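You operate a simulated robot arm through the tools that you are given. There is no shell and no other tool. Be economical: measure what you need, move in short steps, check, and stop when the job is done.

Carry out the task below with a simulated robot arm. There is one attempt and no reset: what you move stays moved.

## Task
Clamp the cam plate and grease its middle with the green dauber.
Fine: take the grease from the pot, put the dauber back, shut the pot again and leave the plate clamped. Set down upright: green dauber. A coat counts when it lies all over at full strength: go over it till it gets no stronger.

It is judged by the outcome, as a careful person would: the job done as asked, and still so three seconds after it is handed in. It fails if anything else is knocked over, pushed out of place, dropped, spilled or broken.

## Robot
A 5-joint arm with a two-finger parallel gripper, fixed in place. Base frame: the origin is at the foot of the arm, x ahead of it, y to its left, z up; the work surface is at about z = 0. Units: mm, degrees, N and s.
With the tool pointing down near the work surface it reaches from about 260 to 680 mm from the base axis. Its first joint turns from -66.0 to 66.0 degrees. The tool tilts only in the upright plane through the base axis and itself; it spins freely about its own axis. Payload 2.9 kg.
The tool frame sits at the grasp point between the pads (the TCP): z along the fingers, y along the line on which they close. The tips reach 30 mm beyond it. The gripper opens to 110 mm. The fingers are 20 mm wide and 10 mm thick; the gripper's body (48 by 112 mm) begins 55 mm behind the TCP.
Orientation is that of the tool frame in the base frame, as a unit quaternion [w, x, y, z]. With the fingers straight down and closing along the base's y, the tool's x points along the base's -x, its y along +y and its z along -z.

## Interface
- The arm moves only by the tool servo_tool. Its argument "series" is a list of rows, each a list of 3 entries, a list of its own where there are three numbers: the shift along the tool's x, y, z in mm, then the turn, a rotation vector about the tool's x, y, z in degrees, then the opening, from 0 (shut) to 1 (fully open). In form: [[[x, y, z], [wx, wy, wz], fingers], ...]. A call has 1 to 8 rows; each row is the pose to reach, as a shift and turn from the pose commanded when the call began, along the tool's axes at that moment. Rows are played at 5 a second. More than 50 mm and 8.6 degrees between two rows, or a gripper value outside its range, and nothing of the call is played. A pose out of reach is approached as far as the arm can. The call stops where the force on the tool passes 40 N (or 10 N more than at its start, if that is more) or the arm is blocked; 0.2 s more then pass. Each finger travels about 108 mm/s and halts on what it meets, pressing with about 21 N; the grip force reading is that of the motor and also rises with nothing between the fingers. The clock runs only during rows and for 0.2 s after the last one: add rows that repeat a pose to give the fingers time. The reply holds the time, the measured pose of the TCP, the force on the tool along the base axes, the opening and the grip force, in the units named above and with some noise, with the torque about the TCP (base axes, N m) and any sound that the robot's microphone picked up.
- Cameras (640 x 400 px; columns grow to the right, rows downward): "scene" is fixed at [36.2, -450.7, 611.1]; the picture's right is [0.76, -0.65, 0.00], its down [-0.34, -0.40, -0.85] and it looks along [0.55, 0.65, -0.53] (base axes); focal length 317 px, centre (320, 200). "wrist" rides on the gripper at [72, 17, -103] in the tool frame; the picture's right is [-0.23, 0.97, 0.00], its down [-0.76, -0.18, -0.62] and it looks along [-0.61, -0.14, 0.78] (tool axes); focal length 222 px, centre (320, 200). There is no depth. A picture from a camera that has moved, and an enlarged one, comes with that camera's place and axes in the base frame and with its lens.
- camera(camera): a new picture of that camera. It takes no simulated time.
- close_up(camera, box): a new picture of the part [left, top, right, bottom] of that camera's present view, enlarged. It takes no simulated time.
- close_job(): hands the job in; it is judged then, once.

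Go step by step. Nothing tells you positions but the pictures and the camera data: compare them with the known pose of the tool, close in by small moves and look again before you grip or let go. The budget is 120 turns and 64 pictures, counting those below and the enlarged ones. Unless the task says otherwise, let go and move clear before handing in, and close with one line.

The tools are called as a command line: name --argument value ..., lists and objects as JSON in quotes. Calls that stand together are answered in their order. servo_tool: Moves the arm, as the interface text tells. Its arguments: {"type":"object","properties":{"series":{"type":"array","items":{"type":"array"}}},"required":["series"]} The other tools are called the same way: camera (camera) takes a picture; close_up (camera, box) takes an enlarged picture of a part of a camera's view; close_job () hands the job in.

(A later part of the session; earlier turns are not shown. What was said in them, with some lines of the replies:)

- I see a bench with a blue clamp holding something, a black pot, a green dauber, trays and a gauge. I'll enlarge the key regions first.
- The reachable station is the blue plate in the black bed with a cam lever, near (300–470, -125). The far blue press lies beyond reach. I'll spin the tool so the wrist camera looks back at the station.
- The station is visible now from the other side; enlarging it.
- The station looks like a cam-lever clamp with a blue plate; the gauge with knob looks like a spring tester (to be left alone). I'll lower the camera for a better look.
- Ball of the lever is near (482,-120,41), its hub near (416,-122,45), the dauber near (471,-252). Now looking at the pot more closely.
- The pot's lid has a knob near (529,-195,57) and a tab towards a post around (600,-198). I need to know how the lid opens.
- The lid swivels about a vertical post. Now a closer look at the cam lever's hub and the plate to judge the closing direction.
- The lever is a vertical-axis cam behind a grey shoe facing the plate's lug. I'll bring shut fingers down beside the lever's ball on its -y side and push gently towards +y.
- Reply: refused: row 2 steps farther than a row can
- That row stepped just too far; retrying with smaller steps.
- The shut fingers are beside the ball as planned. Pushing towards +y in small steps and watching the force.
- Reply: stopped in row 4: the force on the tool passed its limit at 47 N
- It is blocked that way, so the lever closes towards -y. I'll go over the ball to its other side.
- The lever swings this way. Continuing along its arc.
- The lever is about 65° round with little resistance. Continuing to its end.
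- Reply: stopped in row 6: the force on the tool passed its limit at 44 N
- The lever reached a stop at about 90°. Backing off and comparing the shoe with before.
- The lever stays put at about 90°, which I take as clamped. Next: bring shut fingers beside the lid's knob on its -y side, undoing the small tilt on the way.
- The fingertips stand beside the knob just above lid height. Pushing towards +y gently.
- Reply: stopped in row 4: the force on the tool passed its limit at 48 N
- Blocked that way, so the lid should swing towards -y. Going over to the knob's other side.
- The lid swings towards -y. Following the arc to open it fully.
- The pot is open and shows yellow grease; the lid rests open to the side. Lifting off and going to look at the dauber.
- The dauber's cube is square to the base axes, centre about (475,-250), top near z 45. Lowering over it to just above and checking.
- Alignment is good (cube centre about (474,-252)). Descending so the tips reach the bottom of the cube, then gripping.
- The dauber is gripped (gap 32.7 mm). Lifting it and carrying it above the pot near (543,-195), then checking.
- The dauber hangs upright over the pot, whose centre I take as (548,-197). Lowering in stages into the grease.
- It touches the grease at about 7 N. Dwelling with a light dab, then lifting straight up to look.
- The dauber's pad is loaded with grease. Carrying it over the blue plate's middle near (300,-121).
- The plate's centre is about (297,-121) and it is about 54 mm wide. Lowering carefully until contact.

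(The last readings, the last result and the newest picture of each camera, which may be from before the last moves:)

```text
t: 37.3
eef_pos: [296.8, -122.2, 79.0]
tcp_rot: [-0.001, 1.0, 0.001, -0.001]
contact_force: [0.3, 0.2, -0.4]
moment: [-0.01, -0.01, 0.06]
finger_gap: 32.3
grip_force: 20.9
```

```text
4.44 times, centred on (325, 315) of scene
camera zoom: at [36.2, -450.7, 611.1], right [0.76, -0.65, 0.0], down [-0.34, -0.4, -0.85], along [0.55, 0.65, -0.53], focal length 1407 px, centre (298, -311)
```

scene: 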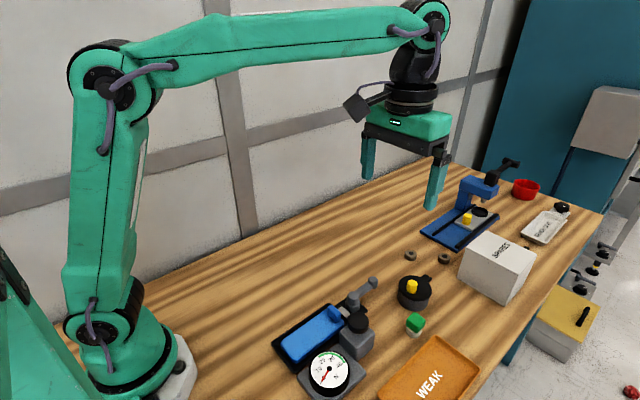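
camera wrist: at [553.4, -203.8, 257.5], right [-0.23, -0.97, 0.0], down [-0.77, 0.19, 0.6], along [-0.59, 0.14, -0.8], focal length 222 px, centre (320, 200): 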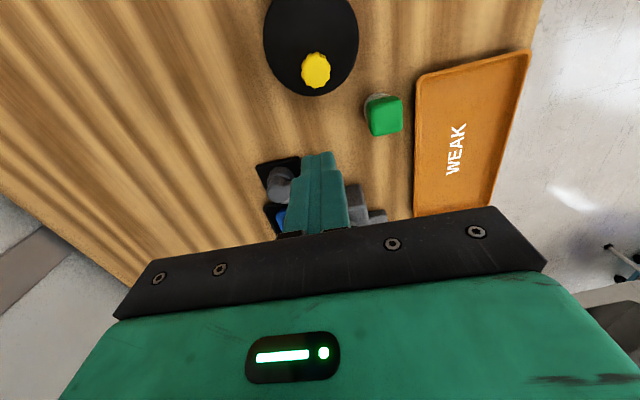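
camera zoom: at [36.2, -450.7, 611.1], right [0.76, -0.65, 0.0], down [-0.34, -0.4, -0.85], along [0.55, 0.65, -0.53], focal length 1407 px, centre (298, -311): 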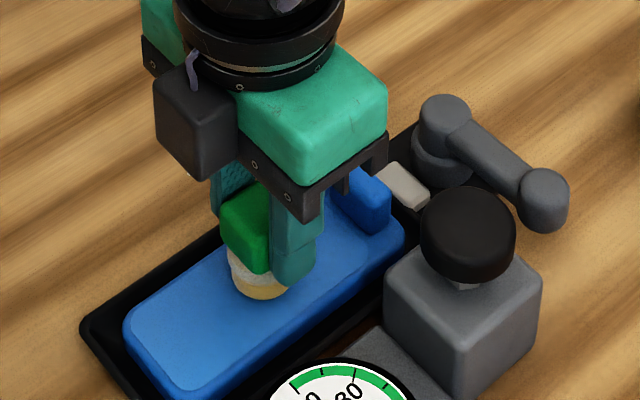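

No contact yet; continuing down in small steps.

servo_tool --series '[[[0, 0, 2], [0, 0, 0], 0.1], [[0, 0, 3], [0, 0, 0], 0.1], [[0, 0, 4], [0, 0, 0], 0.1], [[0, 0, 4], [0, 0, 0], 0.1]]'

servo_tool --series '[[[0, 0, 1], [0, 0, 0], 0.1], [[0, 0, 2], [0, 0, 0], 0.1], [[0, 0, 2], [0, 0, 0], 0.1]]'

```text
t: 38.3
eef_pos: [296.4, -120.6, 75.4]
tcp_rot: [-0.002, 1.0, 0.001, -0.002]
contact_force: [1.1, -1.3, -0.3]
moment: [-0.04, -0.02, 0.01]
finger_gap: 32.5
grip_force: 21.3
```

```text
t: 39.1
eef_pos: [297.0, -121.0, 71.1]
tcp_rot: [-0.001, 1.0, 0.001, -0.002]
contact_force: [-0.4, 0.1, -0.7]
moment: [-0.02, 0.02, -0.02]
finger_gap: 32.4
grip_force: 20.7
```

Still free at pad height of about 18 mm; going a little lower.

servo_tool --series '[[[0, 0, 1], [0, 0, 0], 0.1], [[0, 0, 2], [0, 0, 0], 0.1], [[0, 0, 2], [0, 0, 0], 0.1]]'

close_up --camera "scene" --box '[270, 270, 380, 360]'

```text
t: 39.9
eef_pos: [296.3, -121.1, 70.4]
tcp_rot: [0.001, 1.0, 0.002, 0.0]
contact_force: [-2.9, -1.0, 17.9]
moment: [-0.17, 0.12, 0.01]
finger_gap: 32.1
grip_force: 20.8
```

```text
4.44 times, centred on (325, 315) of scene
camera zoom: at [36.1, -450.7, 611.1], right [0.76, -0.65, 0.0], down [-0.34, -0.4, -0.85], along [0.55, 0.65, -0.53], focal length 1407 px, centre (298, -311)
```

zoom: 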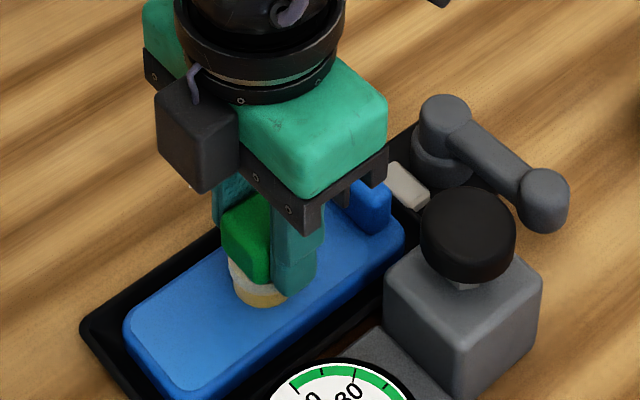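

Contact with about 18 N. Easing off slightly and making wiping strokes along the plate's middle.

servo_tool --series '[[[0, 0, -0.7], [0, 0, 0], 0.1], [[10, 0, -0.7], [0, 0, 0], 0.1], [[20, 0, -0.7], [0, 0, 0], 0.1], [[10, 0, -0.7], [0, 0, 0], 0.1], [[0, 0, -0.7], [0, 0, 0], 0.1], [[-10, 0, -0.7], [0, 0, 0], 0.1], [[-20, 0, -0.7], [0, 0, 0], 0.1], [[-20, 0, -0.7], [0, 0, 0], 0.1]]'

close_up --camera "wrist" --box '[200, 60, 460, 250]'

```text
t: 41.7
eef_pos: [275.9, -121.5, 71.5]
tcp_rot: [0.0, 1.0, 0.0, -0.002]
contact_force: [0.9, -3.7, 10.1]
moment: [-0.23, -0.03, 0.01]
finger_gap: 32.0
grip_force: 20.9
```

```text
2.11 times, centred on (330, 155) of wrist
camera zoom: at [348.0, -138.6, 174.5], right [-0.22, -0.97, 0.0], down [-0.76, 0.17, 0.63], along [-0.61, 0.14, -0.78], focal length 468 px, centre (299, 295)
```

zoom: 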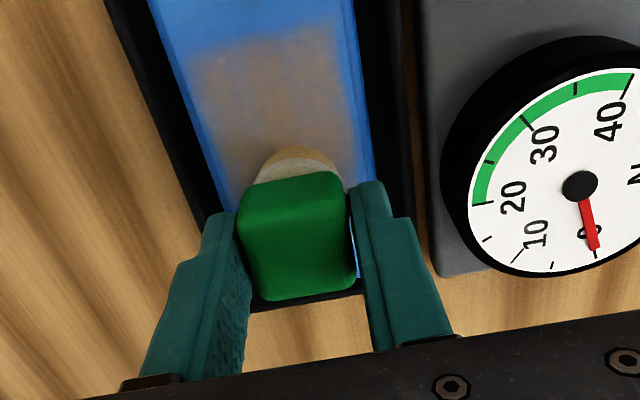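

A coat appears but is still faint. Continuing strokes with small side offsets.

servo_tool --series '[[[0, 8, 0], [0, 0, 0], 0.1], [[13, 8, 0], [0, 0, 0], 0.1], [[26, 8, 0], [0, 0, 0], 0.1], [[40, 8, 0], [0, 0, 0], 0.1], [[40, -8, 0], [0, 0, 0], 0.1], [[26, -8, 0], [0, 0, 0], 0.1], [[13, -8, 0], [0, 0, 0], 0.1], [[0, -8, 0], [0, 0, 0], 0.1]]'

servo_tool --series '[[[0, 8, 0], [0, 0, 0], 0.1], [[13, 8, 0], [0, 0, 0], 0.1], [[26, 8, 0], [0, 0, 0], 0.1], [[40, 8, 0], [0, 0, 0], 0.1], [[40, 16, 0], [0, 0, 0], 0.1], [[26, 16, 0], [0, 0, 0], 0.1], [[13, 16, 0], [0, 0, 0], 0.1], [[0, 16, 0], [0, 0, 0], 0.1]]'

servo_tool --series '[[[0, -8, -5], [0, 0, 0], 0.1], [[0, -8, -30], [0, 0, 0], 0.1], [[25, -8, -55], [0, 0, 0], 0.1], [[60, -8, -75], [0, 0, 0], 0.1], [[60, -8, -75], [0, 0, 0], 0.1]]'

close_up --camera "wrist" --box '[200, 60, 460, 250]'

close_up --camera "scene" --box '[270, 270, 380, 360]'

```text
t: 43.5
eef_pos: [275.9, -113.7, 73.0]
tcp_rot: [-0.001, 1.0, 0.001, -0.002]
contact_force: [1.5, -2.5, 7.7]
moment: [-0.15, -0.07, 0.06]
finger_gap: 32.1
grip_force: 21.2
```

```text
t: 45.3
eef_pos: [277.4, -127.7, 70.6]
tcp_rot: [-0.001, 1.0, 0.0, -0.001]
contact_force: [1.0, 0.1, 2.6]
moment: [-0.06, -0.04, 0.01]
finger_gap: 32.4
grip_force: 20.8
```

```text
t: 46.5
eef_pos: [338.2, -120.0, 147.4]
tcp_rot: [-0.001, 1.0, 0.0, -0.002]
contact_force: [-0.1, -0.2, -0.4]
moment: [-0.01, -0.01, -0.01]
finger_gap: 32.4
grip_force: 20.4
```

```text
2.11 times, centred on (330, 155) of wrist
camera zoom: at [409.6, -137.6, 249.9], right [-0.23, -0.97, 0.0], down [-0.76, 0.18, 0.63], along [-0.61, 0.14, -0.78], focal length 468 px, centre (299, 295)
```

zoom: 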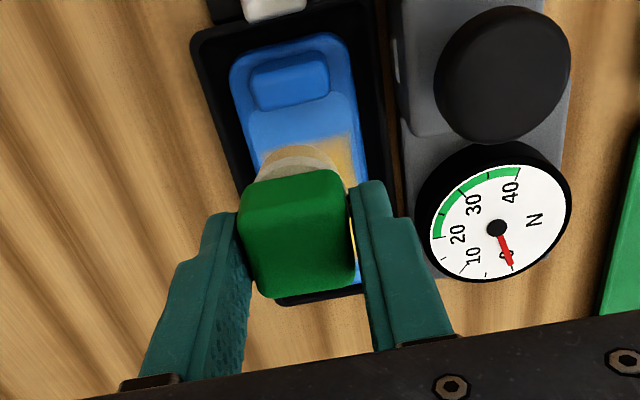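

```text
4.44 times, centred on (325, 315) of scene
camera zoom: at [36.2, -450.7, 611.1], right [0.76, -0.65, 0.0], down [-0.34, -0.4, -0.85], along [0.55, 0.65, -0.53], focal length 1407 px, centre (298, -311)
```

zoom: 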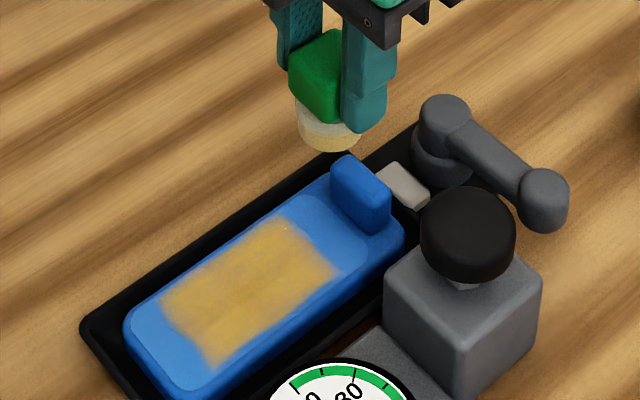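

The coat lies on a clear central patch but is still uneven, and the pad has paled. I'll re-load the dauber at the pot.

servo_tool --series '[[[40, 15, 0], [0, 0, 0], 0.1], [[80, 30, 0], [0, 0, 0], 0.1], [[120, 45, 0], [0, 0, 0], 0.1], [[160, 60, 0], [0, 0, 0], 0.1], [[209, 78, 0], [0, 0, 0], 0.1], [[209, 78, 30], [0, 0, 0], 0.1], [[209, 78, 55], [0, 0, 0], 0.1], [[209, 78, 63], [0, 0, 0], 0.1]]'

servo_tool --series '[[[0, 0, 2.5], [0, 0, 0], 0.1], [[0, 0, 2.5], [0, 0, 0], 0.1], [[0, 0, 2.5], [0, 0, 0], 0.1], [[0, 0, 2.5], [0, 0, 0], 0.1]]'

```text
refused: row 5 steps farther than a row can; nothing moved
```

```text
t: 47.5
eef_pos: [337.6, -120.5, 144.1]
tcp_rot: [-0.001, 1.0, 0.001, -0.002]
contact_force: [0.0, -0.1, -0.9]
moment: [0.01, 0.06, -0.01]
finger_gap: 32.4
grip_force: 20.4
```

One row was too long; splitting the trip.

servo_tool --series '[[[42, 16, 0], [0, 0, 0], 0.1], [[84, 32, 0], [0, 0, 0], 0.1], [[126, 47, 0], [0, 0, 0], 0.1], [[168, 62, 0], [0, 0, 0], 0.1], [[209, 77, 0], [0, 0, 0], 0.1], [[209, 77, 30], [0, 0, 0], 0.1], [[209, 77, 52], [0, 0, 0], 0.1], [[209, 77, 60], [0, 0, 0], 0.1]]'

```text
t: 49.3
eef_pos: [545.6, -196.8, 81.8]
tcp_rot: [-0.001, 1.0, 0.002, -0.002]
contact_force: [0.4, 0.5, -0.9]
moment: [-0.01, 0.01, 0.0]
finger_gap: 32.4
grip_force: 20.9
```

Above the grease by a hair; dabbing down.

servo_tool --series '[[[0, 0, 1], [0, 0, 0], 0.1], [[0, 0, 2], [0, 0, 0], 0.1], [[0, 0, 2], [0, 0, 0], 0.1]]'

```text
t: 50.1
eef_pos: [544.8, -197.7, 81.6]
tcp_rot: [-0.001, 1.0, 0.001, 0.0]
contact_force: [-1.0, -1.3, 3.9]
moment: [-0.03, 0.07, 0.01]
finger_gap: 32.7
grip_force: 20.9
```

servo_tool --series '[[[0, 0, 0.7], [0, 0, 0], 0.1], [[0, 0, 0.7], [0, 0, 0], 0.1], [[0, 0, 0.7], [0, 0, 0], 0.1], [[0, 0, -15], [0, 0, 0], 0.1], [[0, 0, -40], [0, 0, 0], 0.1], [[0, 0, -60], [0, 0, 0], 0.1]]'

close_up --camera "scene" --box '[375, 230, 445, 310]'

servo_tool --series '[[[-42, -12, 0], [0, 0, 0], 0.1], [[-84, -25, 0], [0, 0, 0], 0.1], [[-126, -38, 0], [0, 0, 0], 0.1], [[-168, -50, 0], [0, 0, 0], 0.1], [[-210, -63, 0], [0, 0, 0], 0.1], [[-231, -66, 15], [0, 0, 0], 0.1], [[-231, -66, 40], [0, 0, 0], 0.1], [[-231, -66, 60], [0, 0, 0], 0.1]]'

```text
t: 51.5
eef_pos: [546.5, -197.7, 141.6]
tcp_rot: [-0.001, 1.0, 0.0, -0.002]
contact_force: [-0.2, 0.5, -1.3]
moment: [0.01, -0.02, -0.01]
finger_gap: 32.5
grip_force: 21.1
```

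```text
5.00 times, centred on (410, 270) of scene
camera zoom: at [36.2, -450.7, 611.1], right [0.76, -0.65, 0.0], down [-0.34, -0.4, -0.85], along [0.55, 0.65, -0.53], focal length 1583 px, centre (-130, -150)
```

zoom: 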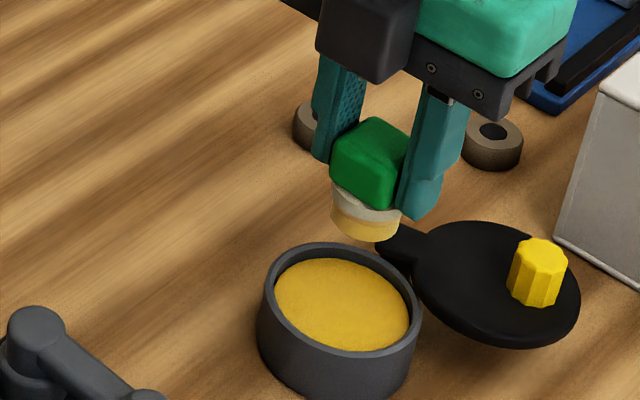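

```text
t: 53.3
eef_pos: [314.8, -132.2, 81.3]
tcp_rot: [-0.002, 1.0, 0.0, -0.001]
contact_force: [0.8, -0.1, 0.5]
moment: [-0.01, -0.01, -0.02]
finger_gap: 32.7
grip_force: 21.4
```

Reloaded; now at the patch's corner. Lowering to contact.

servo_tool --series '[[[0, 0, 6], [0, 0, 0], 0.1], [[0, 0, 9], [0, 0, 0], 0.1], [[0, 0, 10], [0, 0, 0], 0.1], [[0, 0, 10], [0, 0, 0], 0.1]]'

```text
t: 54.3
eef_pos: [314.1, -132.3, 72.3]
tcp_rot: [-0.001, 1.0, 0.001, -0.002]
contact_force: [0.0, 0.0, 0.4]
moment: [-0.01, -0.03, 0.0]
finger_gap: 32.6
grip_force: 21.1
```

servo_tool --series '[[[0, 0, 0.7], [0, 0, 0], 0.1], [[0, 0, 1.2], [0, 0, 0], 0.1], [[0, 0, 1.2], [0, 0, 0], 0.1]]'

```text
t: 55.1
eef_pos: [315.8, -131.7, 72.0]
tcp_rot: [0.0, 1.0, 0.001, -0.002]
contact_force: [-2.8, 2.8, 18.1]
moment: [0.21, 0.06, 0.01]
finger_gap: 32.4
grip_force: 21.1
```

Good contact. Raster strokes over the whole patch.

servo_tool --series '[[[-12, 0, -0.3], [0, 0, 0], 0.1], [[-25, 0, -0.3], [0, 0, 0], 0.1], [[-38, 0, -0.3], [0, 0, 0], 0.1], [[-50, 0, -0.3], [0, 0, 0], 0.1], [[-50, -8, -0.3], [0, 0, 0], 0.1], [[-35, -8, -0.3], [0, 0, 0], 0.1], [[-18, -8, -0.3], [0, 0, 0], 0.1], [[0, -8, -0.3], [0, 0, 0], 0.1]]'

servo_tool --series '[[[0, -8, 0], [0, 0, 0], 0.1], [[-18, -8, 0], [0, 0, 0], 0.1], [[-35, -8, 0], [0, 0, 0], 0.1], [[-50, -8, 0], [0, 0, 0], 0.1], [[-50, -16, 0], [0, 0, 0], 0.1], [[-35, -16, 0], [0, 0, 0], 0.1], [[-18, -16, 0], [0, 0, 0], 0.1], [[0, -16, 0], [0, 0, 0], 0.1]]'

servo_tool --series '[[[-18, 0, 0], [0, 0, 0], 0.1], [[-35, 0, 0], [0, 0, 0], 0.1], [[-50, 0, 0], [0, 0, 0], 0.1], [[-50, 8, 0], [0, 0, 0], 0.1], [[-35, 8, 0], [0, 0, 0], 0.1], [[-18, 8, 0], [0, 0, 0], 0.1], [[0, 8, 0], [0, 0, 0], 0.1], [[0, 16, 0], [0, 0, 0], 0.1]]'

servo_tool --series '[[[-18, 0, 0], [0, 0, 0], 0.1], [[-35, 0, 0], [0, 0, 0], 0.1], [[-50, 0, 0], [0, 0, 0], 0.1], [[-50, 0, -5], [0, 0, 0], 0.1], [[-30, -5, -35], [0, 0, 0], 0.1], [[0, -10, -60], [0, 0, 0], 0.1], [[30, -10, -70], [0, 0, 0], 0.1]]'

close_up --camera "scene" --box '[270, 270, 380, 360]'

```text
t: 56.9
eef_pos: [314.5, -123.8, 71.1]
tcp_rot: [-0.001, 1.0, 0.0, -0.001]
contact_force: [-6.3, 2.3, 21.8]
moment: [0.13, 0.26, -0.05]
finger_gap: 32.1
grip_force: 20.9
```

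```text
t: 58.7
eef_pos: [313.8, -107.2, 72.2]
tcp_rot: [-0.001, 1.0, 0.002, -0.001]
contact_force: [-6.0, -2.2, 18.3]
moment: [-0.23, 0.2, -0.01]
finger_gap: 32.1
grip_force: 21.2
```

```text
t: 60.5
eef_pos: [314.6, -124.0, 72.0]
tcp_rot: [0.0, 1.0, 0.002, 0.0]
contact_force: [1.2, 3.1, 11.6]
moment: [0.25, -0.1, 0.01]
finger_gap: 32.2
grip_force: 21.3
```

```text
t: 62.1
eef_pos: [344.3, -113.7, 141.2]
tcp_rot: [-0.001, 1.0, 0.001, -0.003]
contact_force: [0.4, 1.2, -1.0]
moment: [0.01, 0.01, 0.02]
finger_gap: 32.6
grip_force: 20.9
```

```text
4.44 times, centred on (325, 315) of scene
camera zoom: at [36.1, -450.7, 611.1], right [0.76, -0.65, 0.0], down [-0.34, -0.4, -0.85], along [0.55, 0.65, -0.53], focal length 1407 px, centre (298, -311)
```

zoom: 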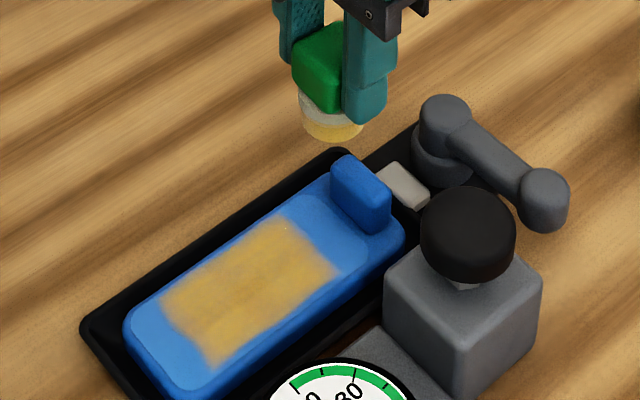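

The patch looks much the same as before; enlarging it to judge.

close_up --camera "scene" --box '[295, 308, 355, 358]'

```text
8.00 times, centred on (325, 333) of scene
camera zoom: at [36.1, -450.7, 611.1], right [0.76, -0.65, 0.0], down [-0.34, -0.4, -0.85], along [0.55, 0.65, -0.53], focal length 2532 px, centre (280, -864)
```

zoom: 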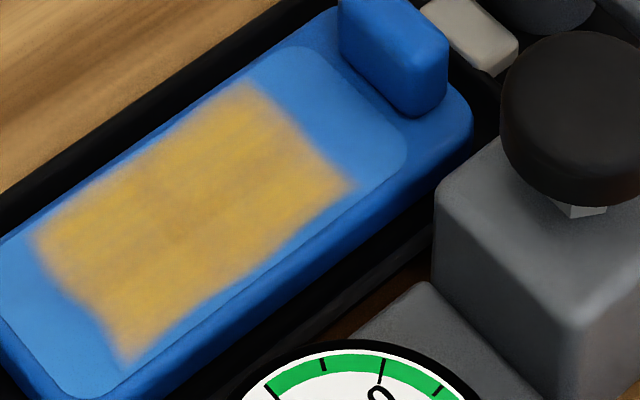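

The grease sits within a fixed central rectangle (about x 252–326). A few slightly weaker spots remain, so another pass with crosswise strokes.

servo_tool --series '[[[-24, 19, 25], [0, 0, 0], 0.1], [[-24, 19, 50], [0, 0, 0], 0.1], [[-24, 19, 65], [0, 0, 0], 0.1], [[-24, 19, 69], [0, 0, 0], 0.1], [[-24, 19, 70], [0, 0, 0], 0.1], [[-24, 19, 70], [0, 0, 0], 0.1]]'

servo_tool --series '[[[0, -13, 0], [0, 0, 0], 0.1], [[0, -27, 0], [0, 0, 0], 0.1], [[-9, -27, 0], [0, 0, 0], 0.1], [[-9, -13, 0], [0, 0, 0], 0.1], [[-9, 0, 0], [0, 0, 0], 0.1], [[-18, 0, 0], [0, 0, 0], 0.1], [[-18, -13, 0], [0, 0, 0], 0.1], [[-18, -27, 0], [0, 0, 0], 0.1]]'

servo_tool --series '[[[-9, 0, 0], [0, 0, 0], 0.1], [[-9, 13, 0], [0, 0, 0], 0.1], [[-9, 27, 0], [0, 0, 0], 0.1], [[-18, 27, 0], [0, 0, 0], 0.1], [[-18, 13, 0], [0, 0, 0], 0.1], [[-18, 0, 0], [0, 0, 0], 0.1], [[-27, 0, 0], [0, 0, 0], 0.1], [[-27, 13, 0], [0, 0, 0], 0.1]]'

servo_tool --series '[[[0, 14, 0], [0, 0, 0], 0.1], [[-8, 14, 0], [0, 0, 0], 0.1], [[-8, 0, 0], [0, 0, 0], 0.1], [[-8, -13, 0], [0, 0, 0], 0.1], [[-15, -13, 0], [0, 0, 0], 0.1], [[-15, 0, 0], [0, 0, 0], 0.1], [[-15, 14, 0], [0, 0, 0], 0.1]]'

```text
t: 63.5
eef_pos: [321.2, -132.9, 72.5]
tcp_rot: [0.001, 1.0, 0.001, -0.001]
contact_force: [-3.0, 4.3, 18.6]
moment: [0.24, 0.01, 0.0]
finger_gap: 32.0
grip_force: 21.4
```

```text
t: 65.3
eef_pos: [303.3, -106.3, 70.9]
tcp_rot: [-0.001, 1.0, 0.002, -0.002]
contact_force: [-0.3, -7.8, 23.7]
moment: [-0.47, -0.05, 0.0]
finger_gap: 32.3
grip_force: 21.2
```

```text
t: 67.1
eef_pos: [275.2, -119.4, 71.5]
tcp_rot: [-0.001, 1.0, 0.002, -0.003]
contact_force: [0.1, 10.3, 30.1]
moment: [0.48, -0.01, 0.0]
finger_gap: 32.1
grip_force: 21.0
```

```text
t: 68.8
eef_pos: [260.8, -131.4, 71.6]
tcp_rot: [-0.002, 1.0, 0.001, -0.001]
contact_force: [-3.5, -2.4, 13.3]
moment: [-0.18, 0.2, -0.03]
finger_gap: 32.0
grip_force: 20.8
stopped in row 7: the force on the tool passed its limit at 43 N (the readings are from after the stop); the commanded pose is now the measured one
```

The pressing force crept up and the last row stopped; easing off, one more stroke, then lifting to look.

servo_tool --series '[[[0, 0, -0.3], [0, 0, 0], 0.1], [[0, -4, -0.3], [0, 0, 0], 0.1], [[18, -4, -0.3], [0, 0, 0], 0.1], [[36, -6, -0.3], [0, 0, 0], 0.1], [[54, -8, -0.3], [0, 0, 0], 0.1]]'

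servo_tool --series '[[[0, 0, -6], [0, 0, 0], 0.1], [[10, 0, -40], [0, 0, 0], 0.1], [[30, 0, -70], [0, 0, 0], 0.1], [[30, 0, -70], [0, 0, 0], 0.1]]'

close_up --camera "scene" --box '[295, 308, 355, 358]'

close_up --camera "scene" --box '[280, 250, 380, 350]'

```text
t: 70.0
eef_pos: [316.5, -124.2, 70.9]
tcp_rot: [-0.001, 1.0, 0.001, -0.002]
contact_force: [-6.2, -3.5, 20.0]
moment: [-0.3, 0.25, 0.02]
finger_gap: 32.1
grip_force: 20.6
```

```text
t: 71.0
eef_pos: [344.9, -122.0, 142.0]
tcp_rot: [-0.001, 1.0, 0.001, -0.002]
contact_force: [-0.8, 1.1, 0.6]
moment: [0.0, 0.0, 0.01]
finger_gap: 32.4
grip_force: 21.1
```

```text
8.00 times, centred on (325, 333) of scene
camera zoom: at [36.2, -450.7, 611.1], right [0.76, -0.65, 0.0], down [-0.34, -0.4, -0.85], along [0.55, 0.65, -0.53], focal length 2532 px, centre (280, -864)
```

zoom: 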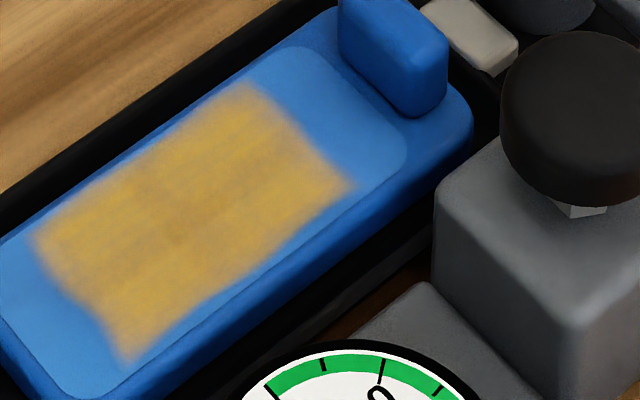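

```text
4.00 times, centred on (330, 300) of scene
camera zoom: at [36.2, -450.7, 611.1], right [0.76, -0.65, 0.0], down [-0.34, -0.4, -0.85], along [0.55, 0.65, -0.53], focal length 1266 px, centre (280, -200)
```

zoom: 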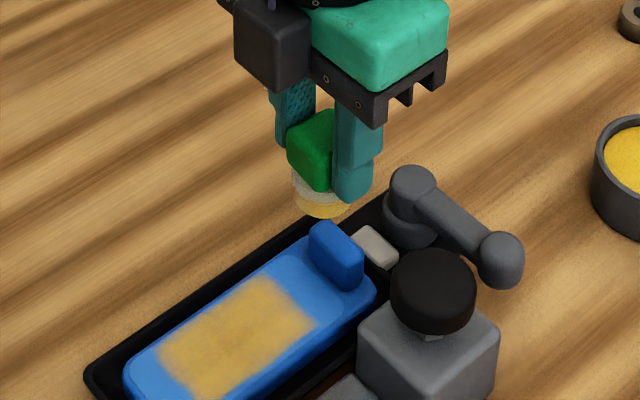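

The coat is now even and has not grown stronger since the last pass, and the patch is centred on the plate. Carrying the dauber back to its spot at (474.5,-252).

servo_tool --series '[[[26, 26, 0], [0, 0, 0], 0.1], [[52, 52, 0], [0, 0, 0], 0.1], [[78, 78, 0], [0, 0, 0], 0.1], [[104, 104, 0], [0, 0, 0], 0.1], [[130, 130, 0], [0, 0, 0], 0.1], [[130, 130, 40], [0, 0, 0], 0.1], [[130, 130, 70], [0, 0, 0], 0.1], [[130, 130, 70], [0, 0, 0], 0.1]]'

servo_tool --series '[[[0, 0, 6], [0, 0, 0], 0.1], [[0, 0, 12], [0, 0, 0], 0.1], [[0, 0, 14.5], [0, 0, 0], 0.1], [[0, 0, 14.5], [0, 0, 0], 0.1]]'

close_up --camera "scene" --box '[375, 260, 455, 350]'

```text
t: 72.8
eef_pos: [475.6, -253.5, 69.9]
tcp_rot: [-0.001, 1.0, 0.001, -0.002]
contact_force: [-0.3, 0.2, -0.5]
moment: [-0.01, -0.01, 0.01]
finger_gap: 32.3
grip_force: 21.2
```

```text
t: 73.8
eef_pos: [474.4, -251.5, 54.4]
tcp_rot: [-0.001, 1.0, 0.001, -0.002]
contact_force: [0.8, 0.0, 0.2]
moment: [0.01, -0.05, -0.03]
finger_gap: 32.4
grip_force: 21.0
```

```text
4.44 times, centred on (415, 305) of scene
camera zoom: at [36.2, -450.7, 611.1], right [0.76, -0.65, 0.0], down [-0.34, -0.4, -0.85], along [0.55, 0.65, -0.53], focal length 1407 px, centre (-102, -267)
```

zoom: 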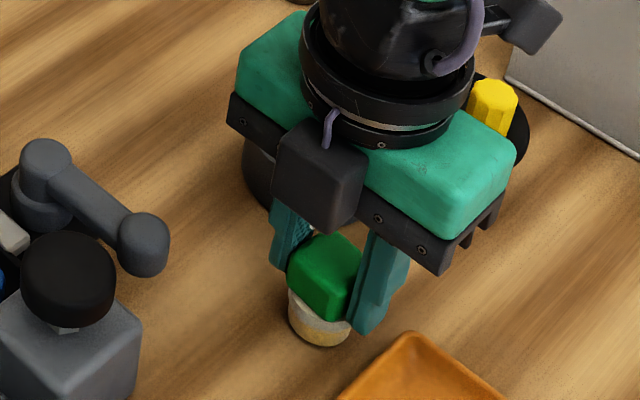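

Almost down. Lowering by tiny steps until the table carries it.

servo_tool --series '[[[0, 0, 0.7], [0, 0, 0], 0.1], [[0, 0, 1.4], [0, 0, 0], 0.1], [[0, 0, 1.4], [0, 0, 0], 0.1]]'

```text
t: 74.6
eef_pos: [473.9, -252.3, 54.4]
tcp_rot: [-0.001, 1.0, 0.001, -0.002]
contact_force: [-0.2, -0.2, -0.3]
moment: [-0.01, 0.01, -0.03]
finger_gap: 32.5
grip_force: 20.9
```

servo_tool --series '[[[0, 0, 0.6], [0, 0, 0], 0.1], [[0, 0, 1.2], [0, 0, 0], 0.1], [[0, 0, 1.2], [0, 0, 0], 0.1]]'

```text
t: 75.4
eef_pos: [474.8, -253.8, 53.7]
tcp_rot: [-0.001, 1.0, 0.001, -0.004]
contact_force: [0.5, 0.0, -0.6]
moment: [0.03, 0.02, -0.01]
finger_gap: 32.6
grip_force: 21.0
```

Still free; a little further.

servo_tool --series '[[[0, 0, 0.6], [0, 0, 0], 0.1], [[0, 0, 1.2], [0, 0, 0], 0.1], [[0, 0, 1.2], [0, 0, 0], 0.1]]'

```text
t: 76.2
eef_pos: [474.7, -252.9, 51.7]
tcp_rot: [-0.001, 1.0, 0.001, -0.003]
contact_force: [-0.1, -0.5, 0.0]
moment: [0.02, 0.02, 0.01]
finger_gap: 32.2
grip_force: 21.3
```

servo_tool --series '[[[0, 0, 0.6], [0, 0, 0], 0.1], [[0, 0, 1.2], [0, 0, 0], 0.1], [[0, 0, 1.2], [0, 0, 0], 0.1]]'

close_up --camera "scene" --box '[385, 290, 445, 350]'

```text
t: 77.0
eef_pos: [475.4, -252.8, 51.1]
tcp_rot: [-0.001, 1.0, 0.0, -0.001]
contact_force: [-2.9, 1.8, 7.8]
moment: [0.04, 0.08, -0.01]
finger_gap: 32.5
grip_force: 20.7
```

```text
6.67 times, centred on (415, 320) of scene
camera zoom: at [36.1, -450.7, 611.1], right [0.76, -0.65, 0.0], down [-0.34, -0.4, -0.85], along [0.55, 0.65, -0.53], focal length 2110 px, centre (-313, -600)
```

zoom: 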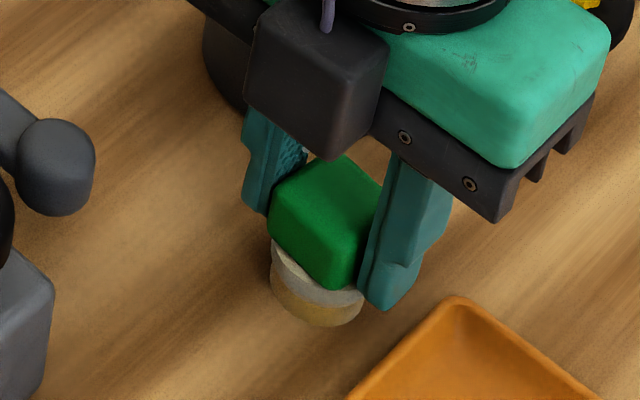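

It rests on the table upright. Releasing gently and rising.

servo_tool --series '[[[0, 0, -0.4], [0, 0, 0], 0.33], [[0, 0, -0.4], [0, 0, 0], 0.4], [[0, 0, -0.4], [0, 0, 0], 0.45], [[0, 0, -20], [0, 0, 0], 0.45], [[0, 0, -50], [0, 0, 0], 0.45], [[0, 0, -90], [0, 0, 0], 0.4], [[0, 0, -90], [0, 0, 0], 0.2]]'

close_up --camera "scene" --box '[365, 230, 485, 350]'

```text
t: 78.6
eef_pos: [476.3, -254.8, 141.0]
tcp_rot: [-0.001, 1.0, 0.001, -0.002]
contact_force: [0.0, 0.1, 0.4]
moment: [-0.01, -0.01, -0.02]
finger_gap: 21.9
grip_force: 0.1
```

```text
3.33 times, centred on (425, 290) of scene
camera zoom: at [36.2, -450.7, 611.1], right [0.76, -0.65, 0.0], down [-0.34, -0.4, -0.85], along [0.55, 0.65, -0.53], focal length 1055 px, centre (-30, -100)
```

zoom: 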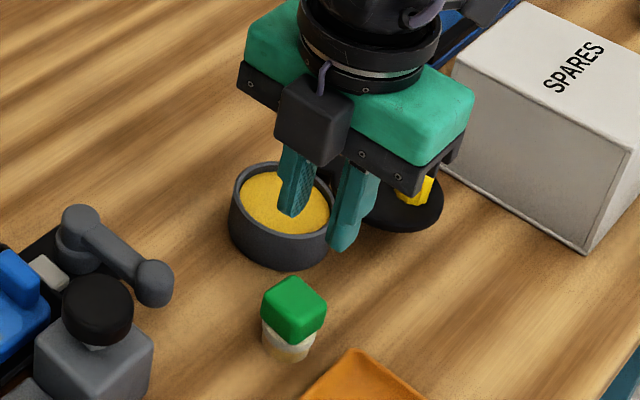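

The dauber stands upright. Now to shut the lid: its knob should be near (615,-257), at the edge of reach, so I'll straddle it with the fingers, grip and draw it back along the arc.

servo_tool --series '[[[35, 0, 0], [0, 0, 0], 0.45], [[70, 1, 0], [0, 0, 0], 0.45], [[105, 2, 0], [0, 0, 0], 0.45], [[139, 2, 0], [0, 0, 0], 0.45], [[139, 2, 25], [0, 0, 0], 0.45], [[139, 2, 25], [0, 0, 0], 0.45]]'

close_up --camera "scene" --box '[385, 200, 505, 320]'

close_up --camera "wrist" --box '[220, 80, 460, 250]'

```text
t: 80.0
eef_pos: [614.7, -254.6, 114.9]
tcp_rot: [-0.001, 1.0, 0.0, -0.003]
contact_force: [0.4, 0.1, -0.4]
moment: [0.02, -0.01, 0.0]
finger_gap: 49.7
grip_force: 0.0
```

```text
3.33 times, centred on (445, 260) of scene
camera zoom: at [36.2, -450.7, 611.1], right [0.76, -0.65, 0.0], down [-0.34, -0.4, -0.85], along [0.55, 0.65, -0.53], focal length 1055 px, centre (-97, 0)
```

zoom: 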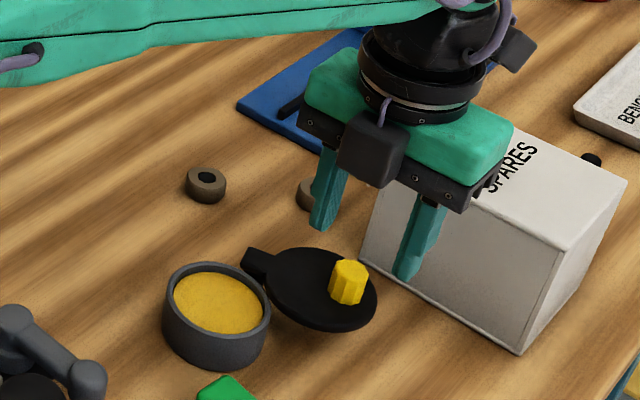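

```text
2.35 times, centred on (340, 165) of wrist
camera zoom: at [686.8, -271.3, 217.1], right [-0.22, -0.97, 0.0], down [-0.76, 0.17, 0.63], along [-0.61, 0.14, -0.78], focal length 523 px, centre (273, 282)
```

zoom: 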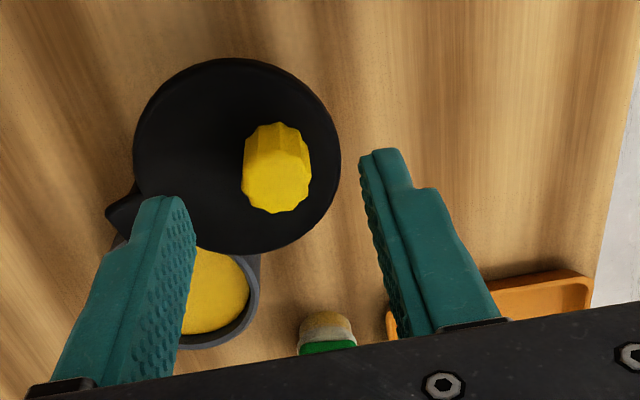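

The wrist view puts the knob at (608,-254). Shifting 7 mm, lowering around it and gripping.

servo_tool --series '[[[-7, -1, 12], [0, 0, 0], 0.45], [[-7, -1, 26], [0, 0, 0], 0.45], [[-7, -1, 36], [0, 0, 0], 0.45], [[-7, -1, 36], [0, 0, 0], 0.3], [[-7, -1, 36], [0, 0, 0], 0.15], [[-7, -1, 36], [0, 0, 0], 0.1], [[-7, -1, 36], [0, 0, 0], 0.1]]'

```text
t: 81.6
eef_pos: [606.7, -254.9, 78.3]
tcp_rot: [-0.001, 1.0, 0.001, -0.001]
contact_force: [-0.4, -4.2, -0.9]
moment: [-0.14, -0.31, 0.05]
finger_gap: 21.0
grip_force: 45.1
```

The knob is held (gap 21 mm). Drawing it round the pivot near (590,-196), spinning the tool along with the lid.

servo_tool --series '[[[-8.3, 1.8, 0], [0, 0, 8], 0.1], [[-16.8, 2.4, 0], [0, 0, 16], 0.1], [[-25.3, 1.8, 0], [0, 0, 24], 0.1], [[-33.6, 0, 0], [0, 0, 32], 0.1], [[-41.6, -2.9, 0], [0, 0, 40], 0.1], [[-49.1, -6.9, 0], [0, 0, 48], 0.1], [[-56, -11.9, 0], [0, 0, 56], 0.1], [[-62.1, -17.8, 0], [0, 0, 64], 0.1]]'

close_up --camera "scene" --box '[365, 220, 485, 340]'

```text
t: 82.8
eef_pos: [582.4, -255.9, 79.8]
tcp_rot: [-0.002, 0.99, -0.14, -0.006]
contact_force: [-0.3, 3.2, 2.7]
moment: [-0.04, -0.06, 0.02]
finger_gap: 21.8
grip_force: 10.3
out of reach, approached as far as the arm can: row 3, 4, 5, 6
stopped in row 6: the force on the tool passed its limit at 104 N (the readings are from after the stop); the commanded pose is now the measured one
```

```text
3.33 times, centred on (425, 280) of scene
camera zoom: at [36.2, -450.7, 611.1], right [0.76, -0.65, 0.0], down [-0.34, -0.4, -0.85], along [0.55, 0.65, -0.53], focal length 1055 px, centre (-30, -67)
```

zoom: 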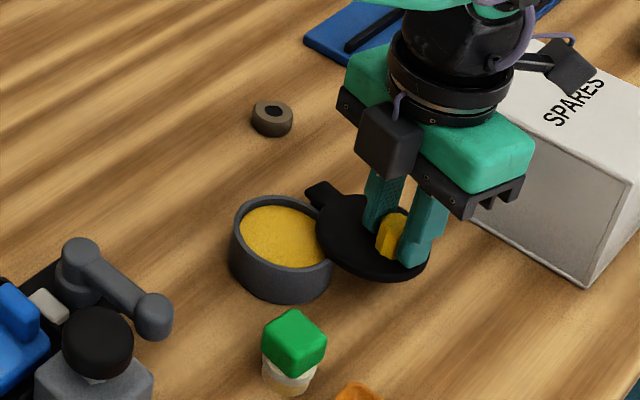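

The wrist spin reached its limit, with the lid at about 82°; the pot has not shifted. Letting go of the knob, rising, and straightening the tool so I can push with shut fingers.

servo_tool --series '[[[0, 0, 0], [0, 0, 0], 0.3], [[0, 0, 0], [0, 0, 0], 0.4], [[0, 0, -20], [0, 0, 0], 0.4], [[0, 0, -40], [0, 0, 0], 0.4], [[0, 0, -45], [0, 0, -8], 0.2], [[0, 0, -45], [0, 0, -16], 0], [[0, 0, -45], [0, 0, -16], 0]]'

close_up --camera "scene" --box '[365, 220, 485, 340]'

close_up --camera "wrist" --box '[220, 60, 460, 250]'

```text
t: 84.4
eef_pos: [582.6, -255.4, 125.2]
tcp_rot: [-0.002, 1.0, 0.0, -0.006]
contact_force: [0.7, -0.6, 0.2]
moment: [0.0, 0.0, 0.04]
finger_gap: 0.1
grip_force: 20.6
```

```text
3.33 times, centred on (425, 280) of scene
camera zoom: at [36.2, -450.7, 611.1], right [0.76, -0.65, 0.0], down [-0.34, -0.4, -0.85], along [0.55, 0.65, -0.53], focal length 1055 px, centre (-30, -67)
```

zoom: 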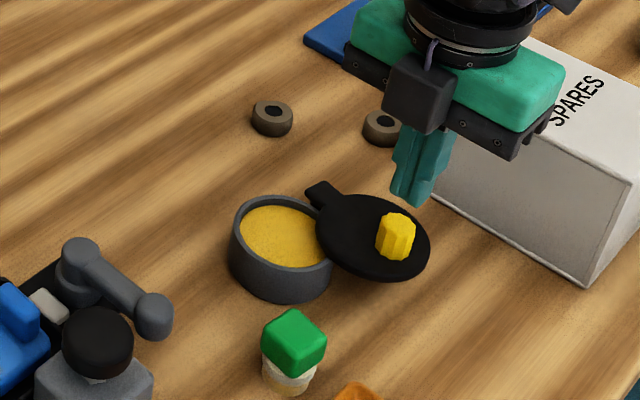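

```text
2.11 times, centred on (340, 155) of wrist
camera zoom: at [654.8, -274.1, 227.1], right [-0.23, -0.97, 0.0], down [-0.76, 0.18, 0.63], along [-0.61, 0.15, -0.78], focal length 468 px, centre (278, 295)
```

zoom: 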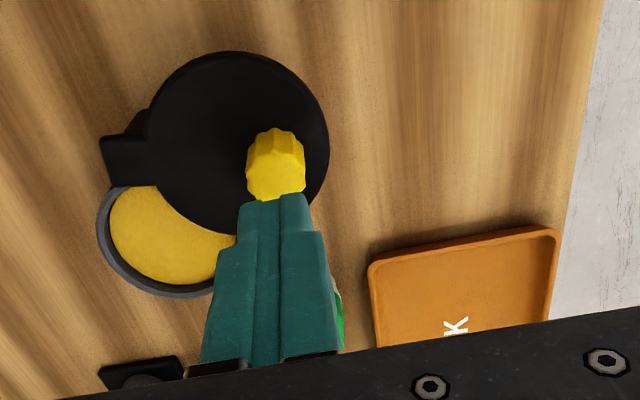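

The knob is at about (585,-256). Going over it to its +x side with shut fingers.

servo_tool --series '[[[15, 1, 0], [0, 0.7, 0], 0], [[30, 2, 5], [0, 0.7, 0], 0], [[30, 2, 25], [0, 0.7, 0], 0], [[30, 2, 45], [0, 0.7, 0], 0], [[30, 2, 45], [0, 0.7, 0], 0]]'

servo_tool --series '[[[-12, 2, 0], [0, 0, 0], 0], [[-20, 2, 0], [0, 0, 0], 0], [[-29, 2, 0], [0, 0, 0], 0], [[-38, 0, 0], [0, 0, 0], 0], [[-46, -2, 0], [0, 0, 0], 0]]'

close_up --camera "scene" --box '[365, 220, 485, 340]'

```text
t: 85.6
eef_pos: [612.1, -257.7, 78.8]
tcp_rot: [0.0, 1.0, -0.001, -0.001]
contact_force: [-0.1, 0.1, -0.4]
moment: [0.0, -0.03, 0.02]
finger_gap: 0.0
grip_force: 20.4
```

```text
t: 86.8
eef_pos: [567.5, -254.5, 79.2]
tcp_rot: [-0.001, 1.0, -0.001, 0.0]
contact_force: [-0.7, -0.4, -0.7]
moment: [0.0, 0.01, -0.02]
finger_gap: 0.0
grip_force: 21.3
```

```text
3.33 times, centred on (425, 280) of scene
camera zoom: at [36.2, -450.7, 611.1], right [0.76, -0.65, 0.0], down [-0.34, -0.4, -0.85], along [0.55, 0.65, -0.53], focal length 1055 px, centre (-30, -67)
```

zoom: 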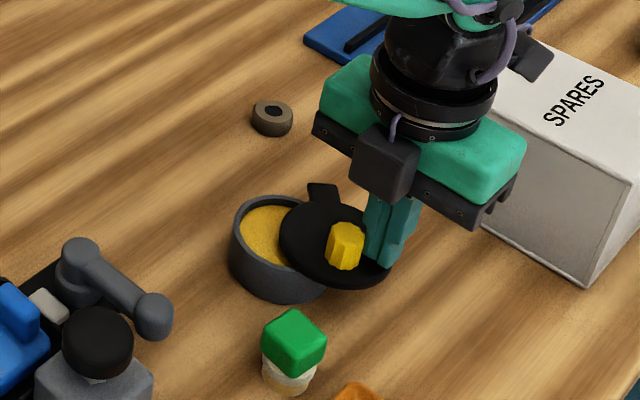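

The lid is swinging shut. Following the arc to the stop.

servo_tool --series '[[[-8, -3, 0], [0, 0, 0], 0], [[-15, -7, 0], [0, 0, 0], 0], [[-21, -12, 0], [0, 0, 0], 0], [[-27, -18, 0], [0, 0, 0], 0], [[-32, -25, 0], [0, 0, 0], 0], [[-36, -33, 0], [0, 0, 0], 0], [[-37, -37, 0], [0, 0, 0], 0], [[-37, -40, 0], [0, 0, 0], 0]]'

close_up --camera "scene" --box '[365, 220, 485, 340]'

```text
t: 88.6
eef_pos: [529.5, -214.3, 79.4]
tcp_rot: [0.0, 1.0, -0.001, 0.001]
contact_force: [-1.0, 0.2, 0.7]
moment: [-0.01, 0.06, -0.01]
finger_gap: 0.0
grip_force: 20.9
```

```text
3.33 times, centred on (425, 280) of scene
camera zoom: at [36.2, -450.7, 611.1], right [0.76, -0.65, 0.0], down [-0.34, -0.4, -0.85], along [0.55, 0.65, -0.53], focal length 1055 px, centre (-30, -67)
```

zoom: 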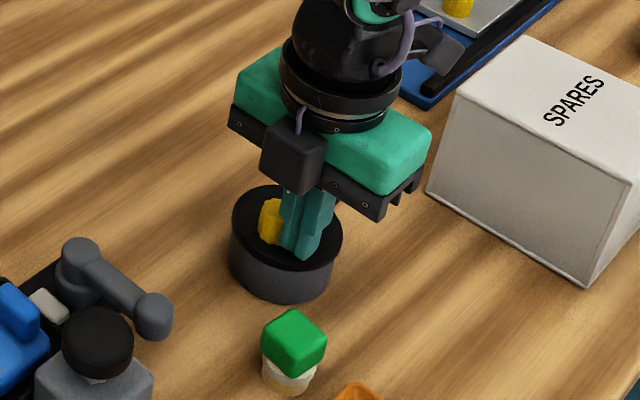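

Nearly shut; nudging the last bit until it meets the stop.

servo_tool --series '[[[0, -1, 0], [0, 0, 0], 0], [[0, -2, 0], [0, 0, 0], 0], [[0, -3, 0], [0, 0, 0], 0], [[0, -4, 0], [0, 0, 0], 0]]'

```text
t: 89.6
eef_pos: [528.2, -214.6, 80.8]
tcp_rot: [0.001, 1.0, -0.003, 0.002]
contact_force: [1.0, -32.8, -4.4]
moment: [-0.67, -0.01, -0.1]
finger_gap: 0.0
grip_force: 21.1
```

The lid is hard against its stop. Backing off, rising clear and checking everything.

servo_tool --series '[[[0, 4, 0], [0, 0, 0], 0], [[0, 8, -5], [0, 0, 0], 0], [[0, 8, -50], [0, 0, 0], 0], [[0, -20, -90], [0, 0, 0], 0], [[0, -60, -120], [0, 0, 0], 0], [[0, -100, -150], [0, 0, 0], 0], [[0, -100, -150], [0, 0, 0], 0]]'

close_up --camera "scene" --box '[270, 230, 470, 400]'

close_up --camera "scene" --box '[295, 308, 355, 358]'

close_up --camera "scene" --box '[365, 220, 485, 340]'

```text
t: 91.2
eef_pos: [528.1, -110.6, 229.0]
tcp_rot: [0.0, 1.0, -0.001, 0.0]
contact_force: [0.6, 0.1, -0.1]
moment: [0.0, 0.0, 0.04]
finger_gap: 0.1
grip_force: 20.6
```

```text
2.35 times, centred on (370, 315) of scene
camera zoom: at [36.2, -450.7, 611.1], right [0.76, -0.65, 0.0], down [-0.34, -0.4, -0.85], along [0.55, 0.65, -0.53], focal length 745 px, centre (202, -71)
```

zoom: 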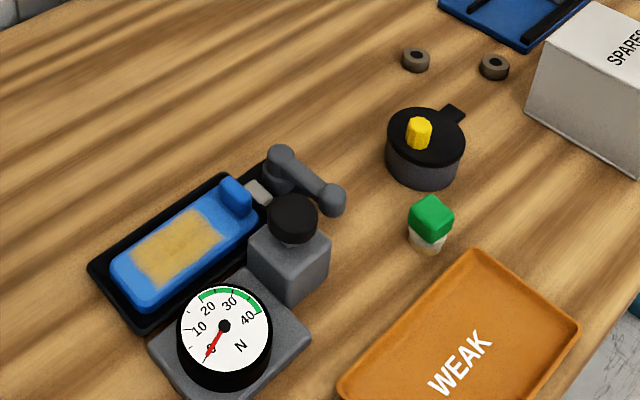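

```text
8.00 times, centred on (325, 333) of scene
camera zoom: at [36.2, -450.7, 611.1], right [0.76, -0.65, 0.0], down [-0.34, -0.4, -0.85], along [0.55, 0.65, -0.53], focal length 2532 px, centre (280, -864)
```

zoom: 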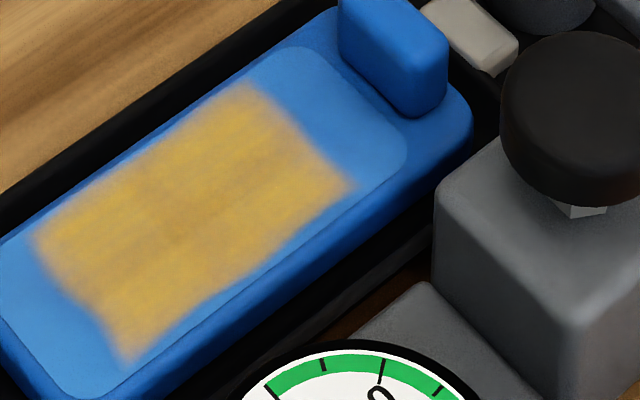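

```text
3.33 times, centred on (425, 280) of scene
camera zoom: at [36.2, -450.7, 611.1], right [0.76, -0.65, 0.0], down [-0.34, -0.4, -0.85], along [0.55, 0.65, -0.53], focal length 1055 px, centre (-30, -67)
```

zoom: 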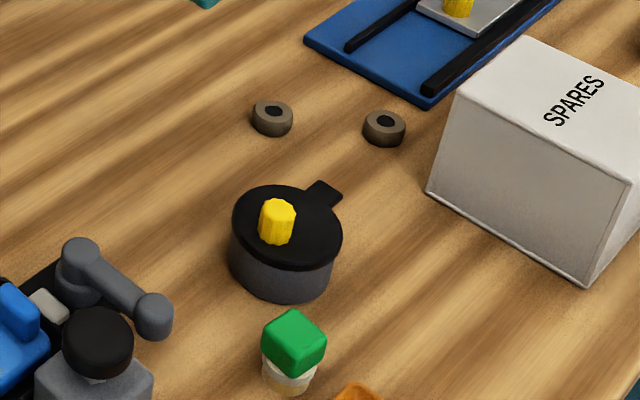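

Everything checks out: the lever is still at its clamped stop, the coat is even, the dauber is upright at its place, and the lid is shut as it was at the start. Handing in.

close_job

```text
The job is handed in.
```

The cam plate is clamped and its middle has an even coat of grease. The green dauber stands upright within about 4 mm of where it started, and the pot is shut. The clamp is judged from the lever reaching its stop at about 90°; the grey shoe did not visibly move.
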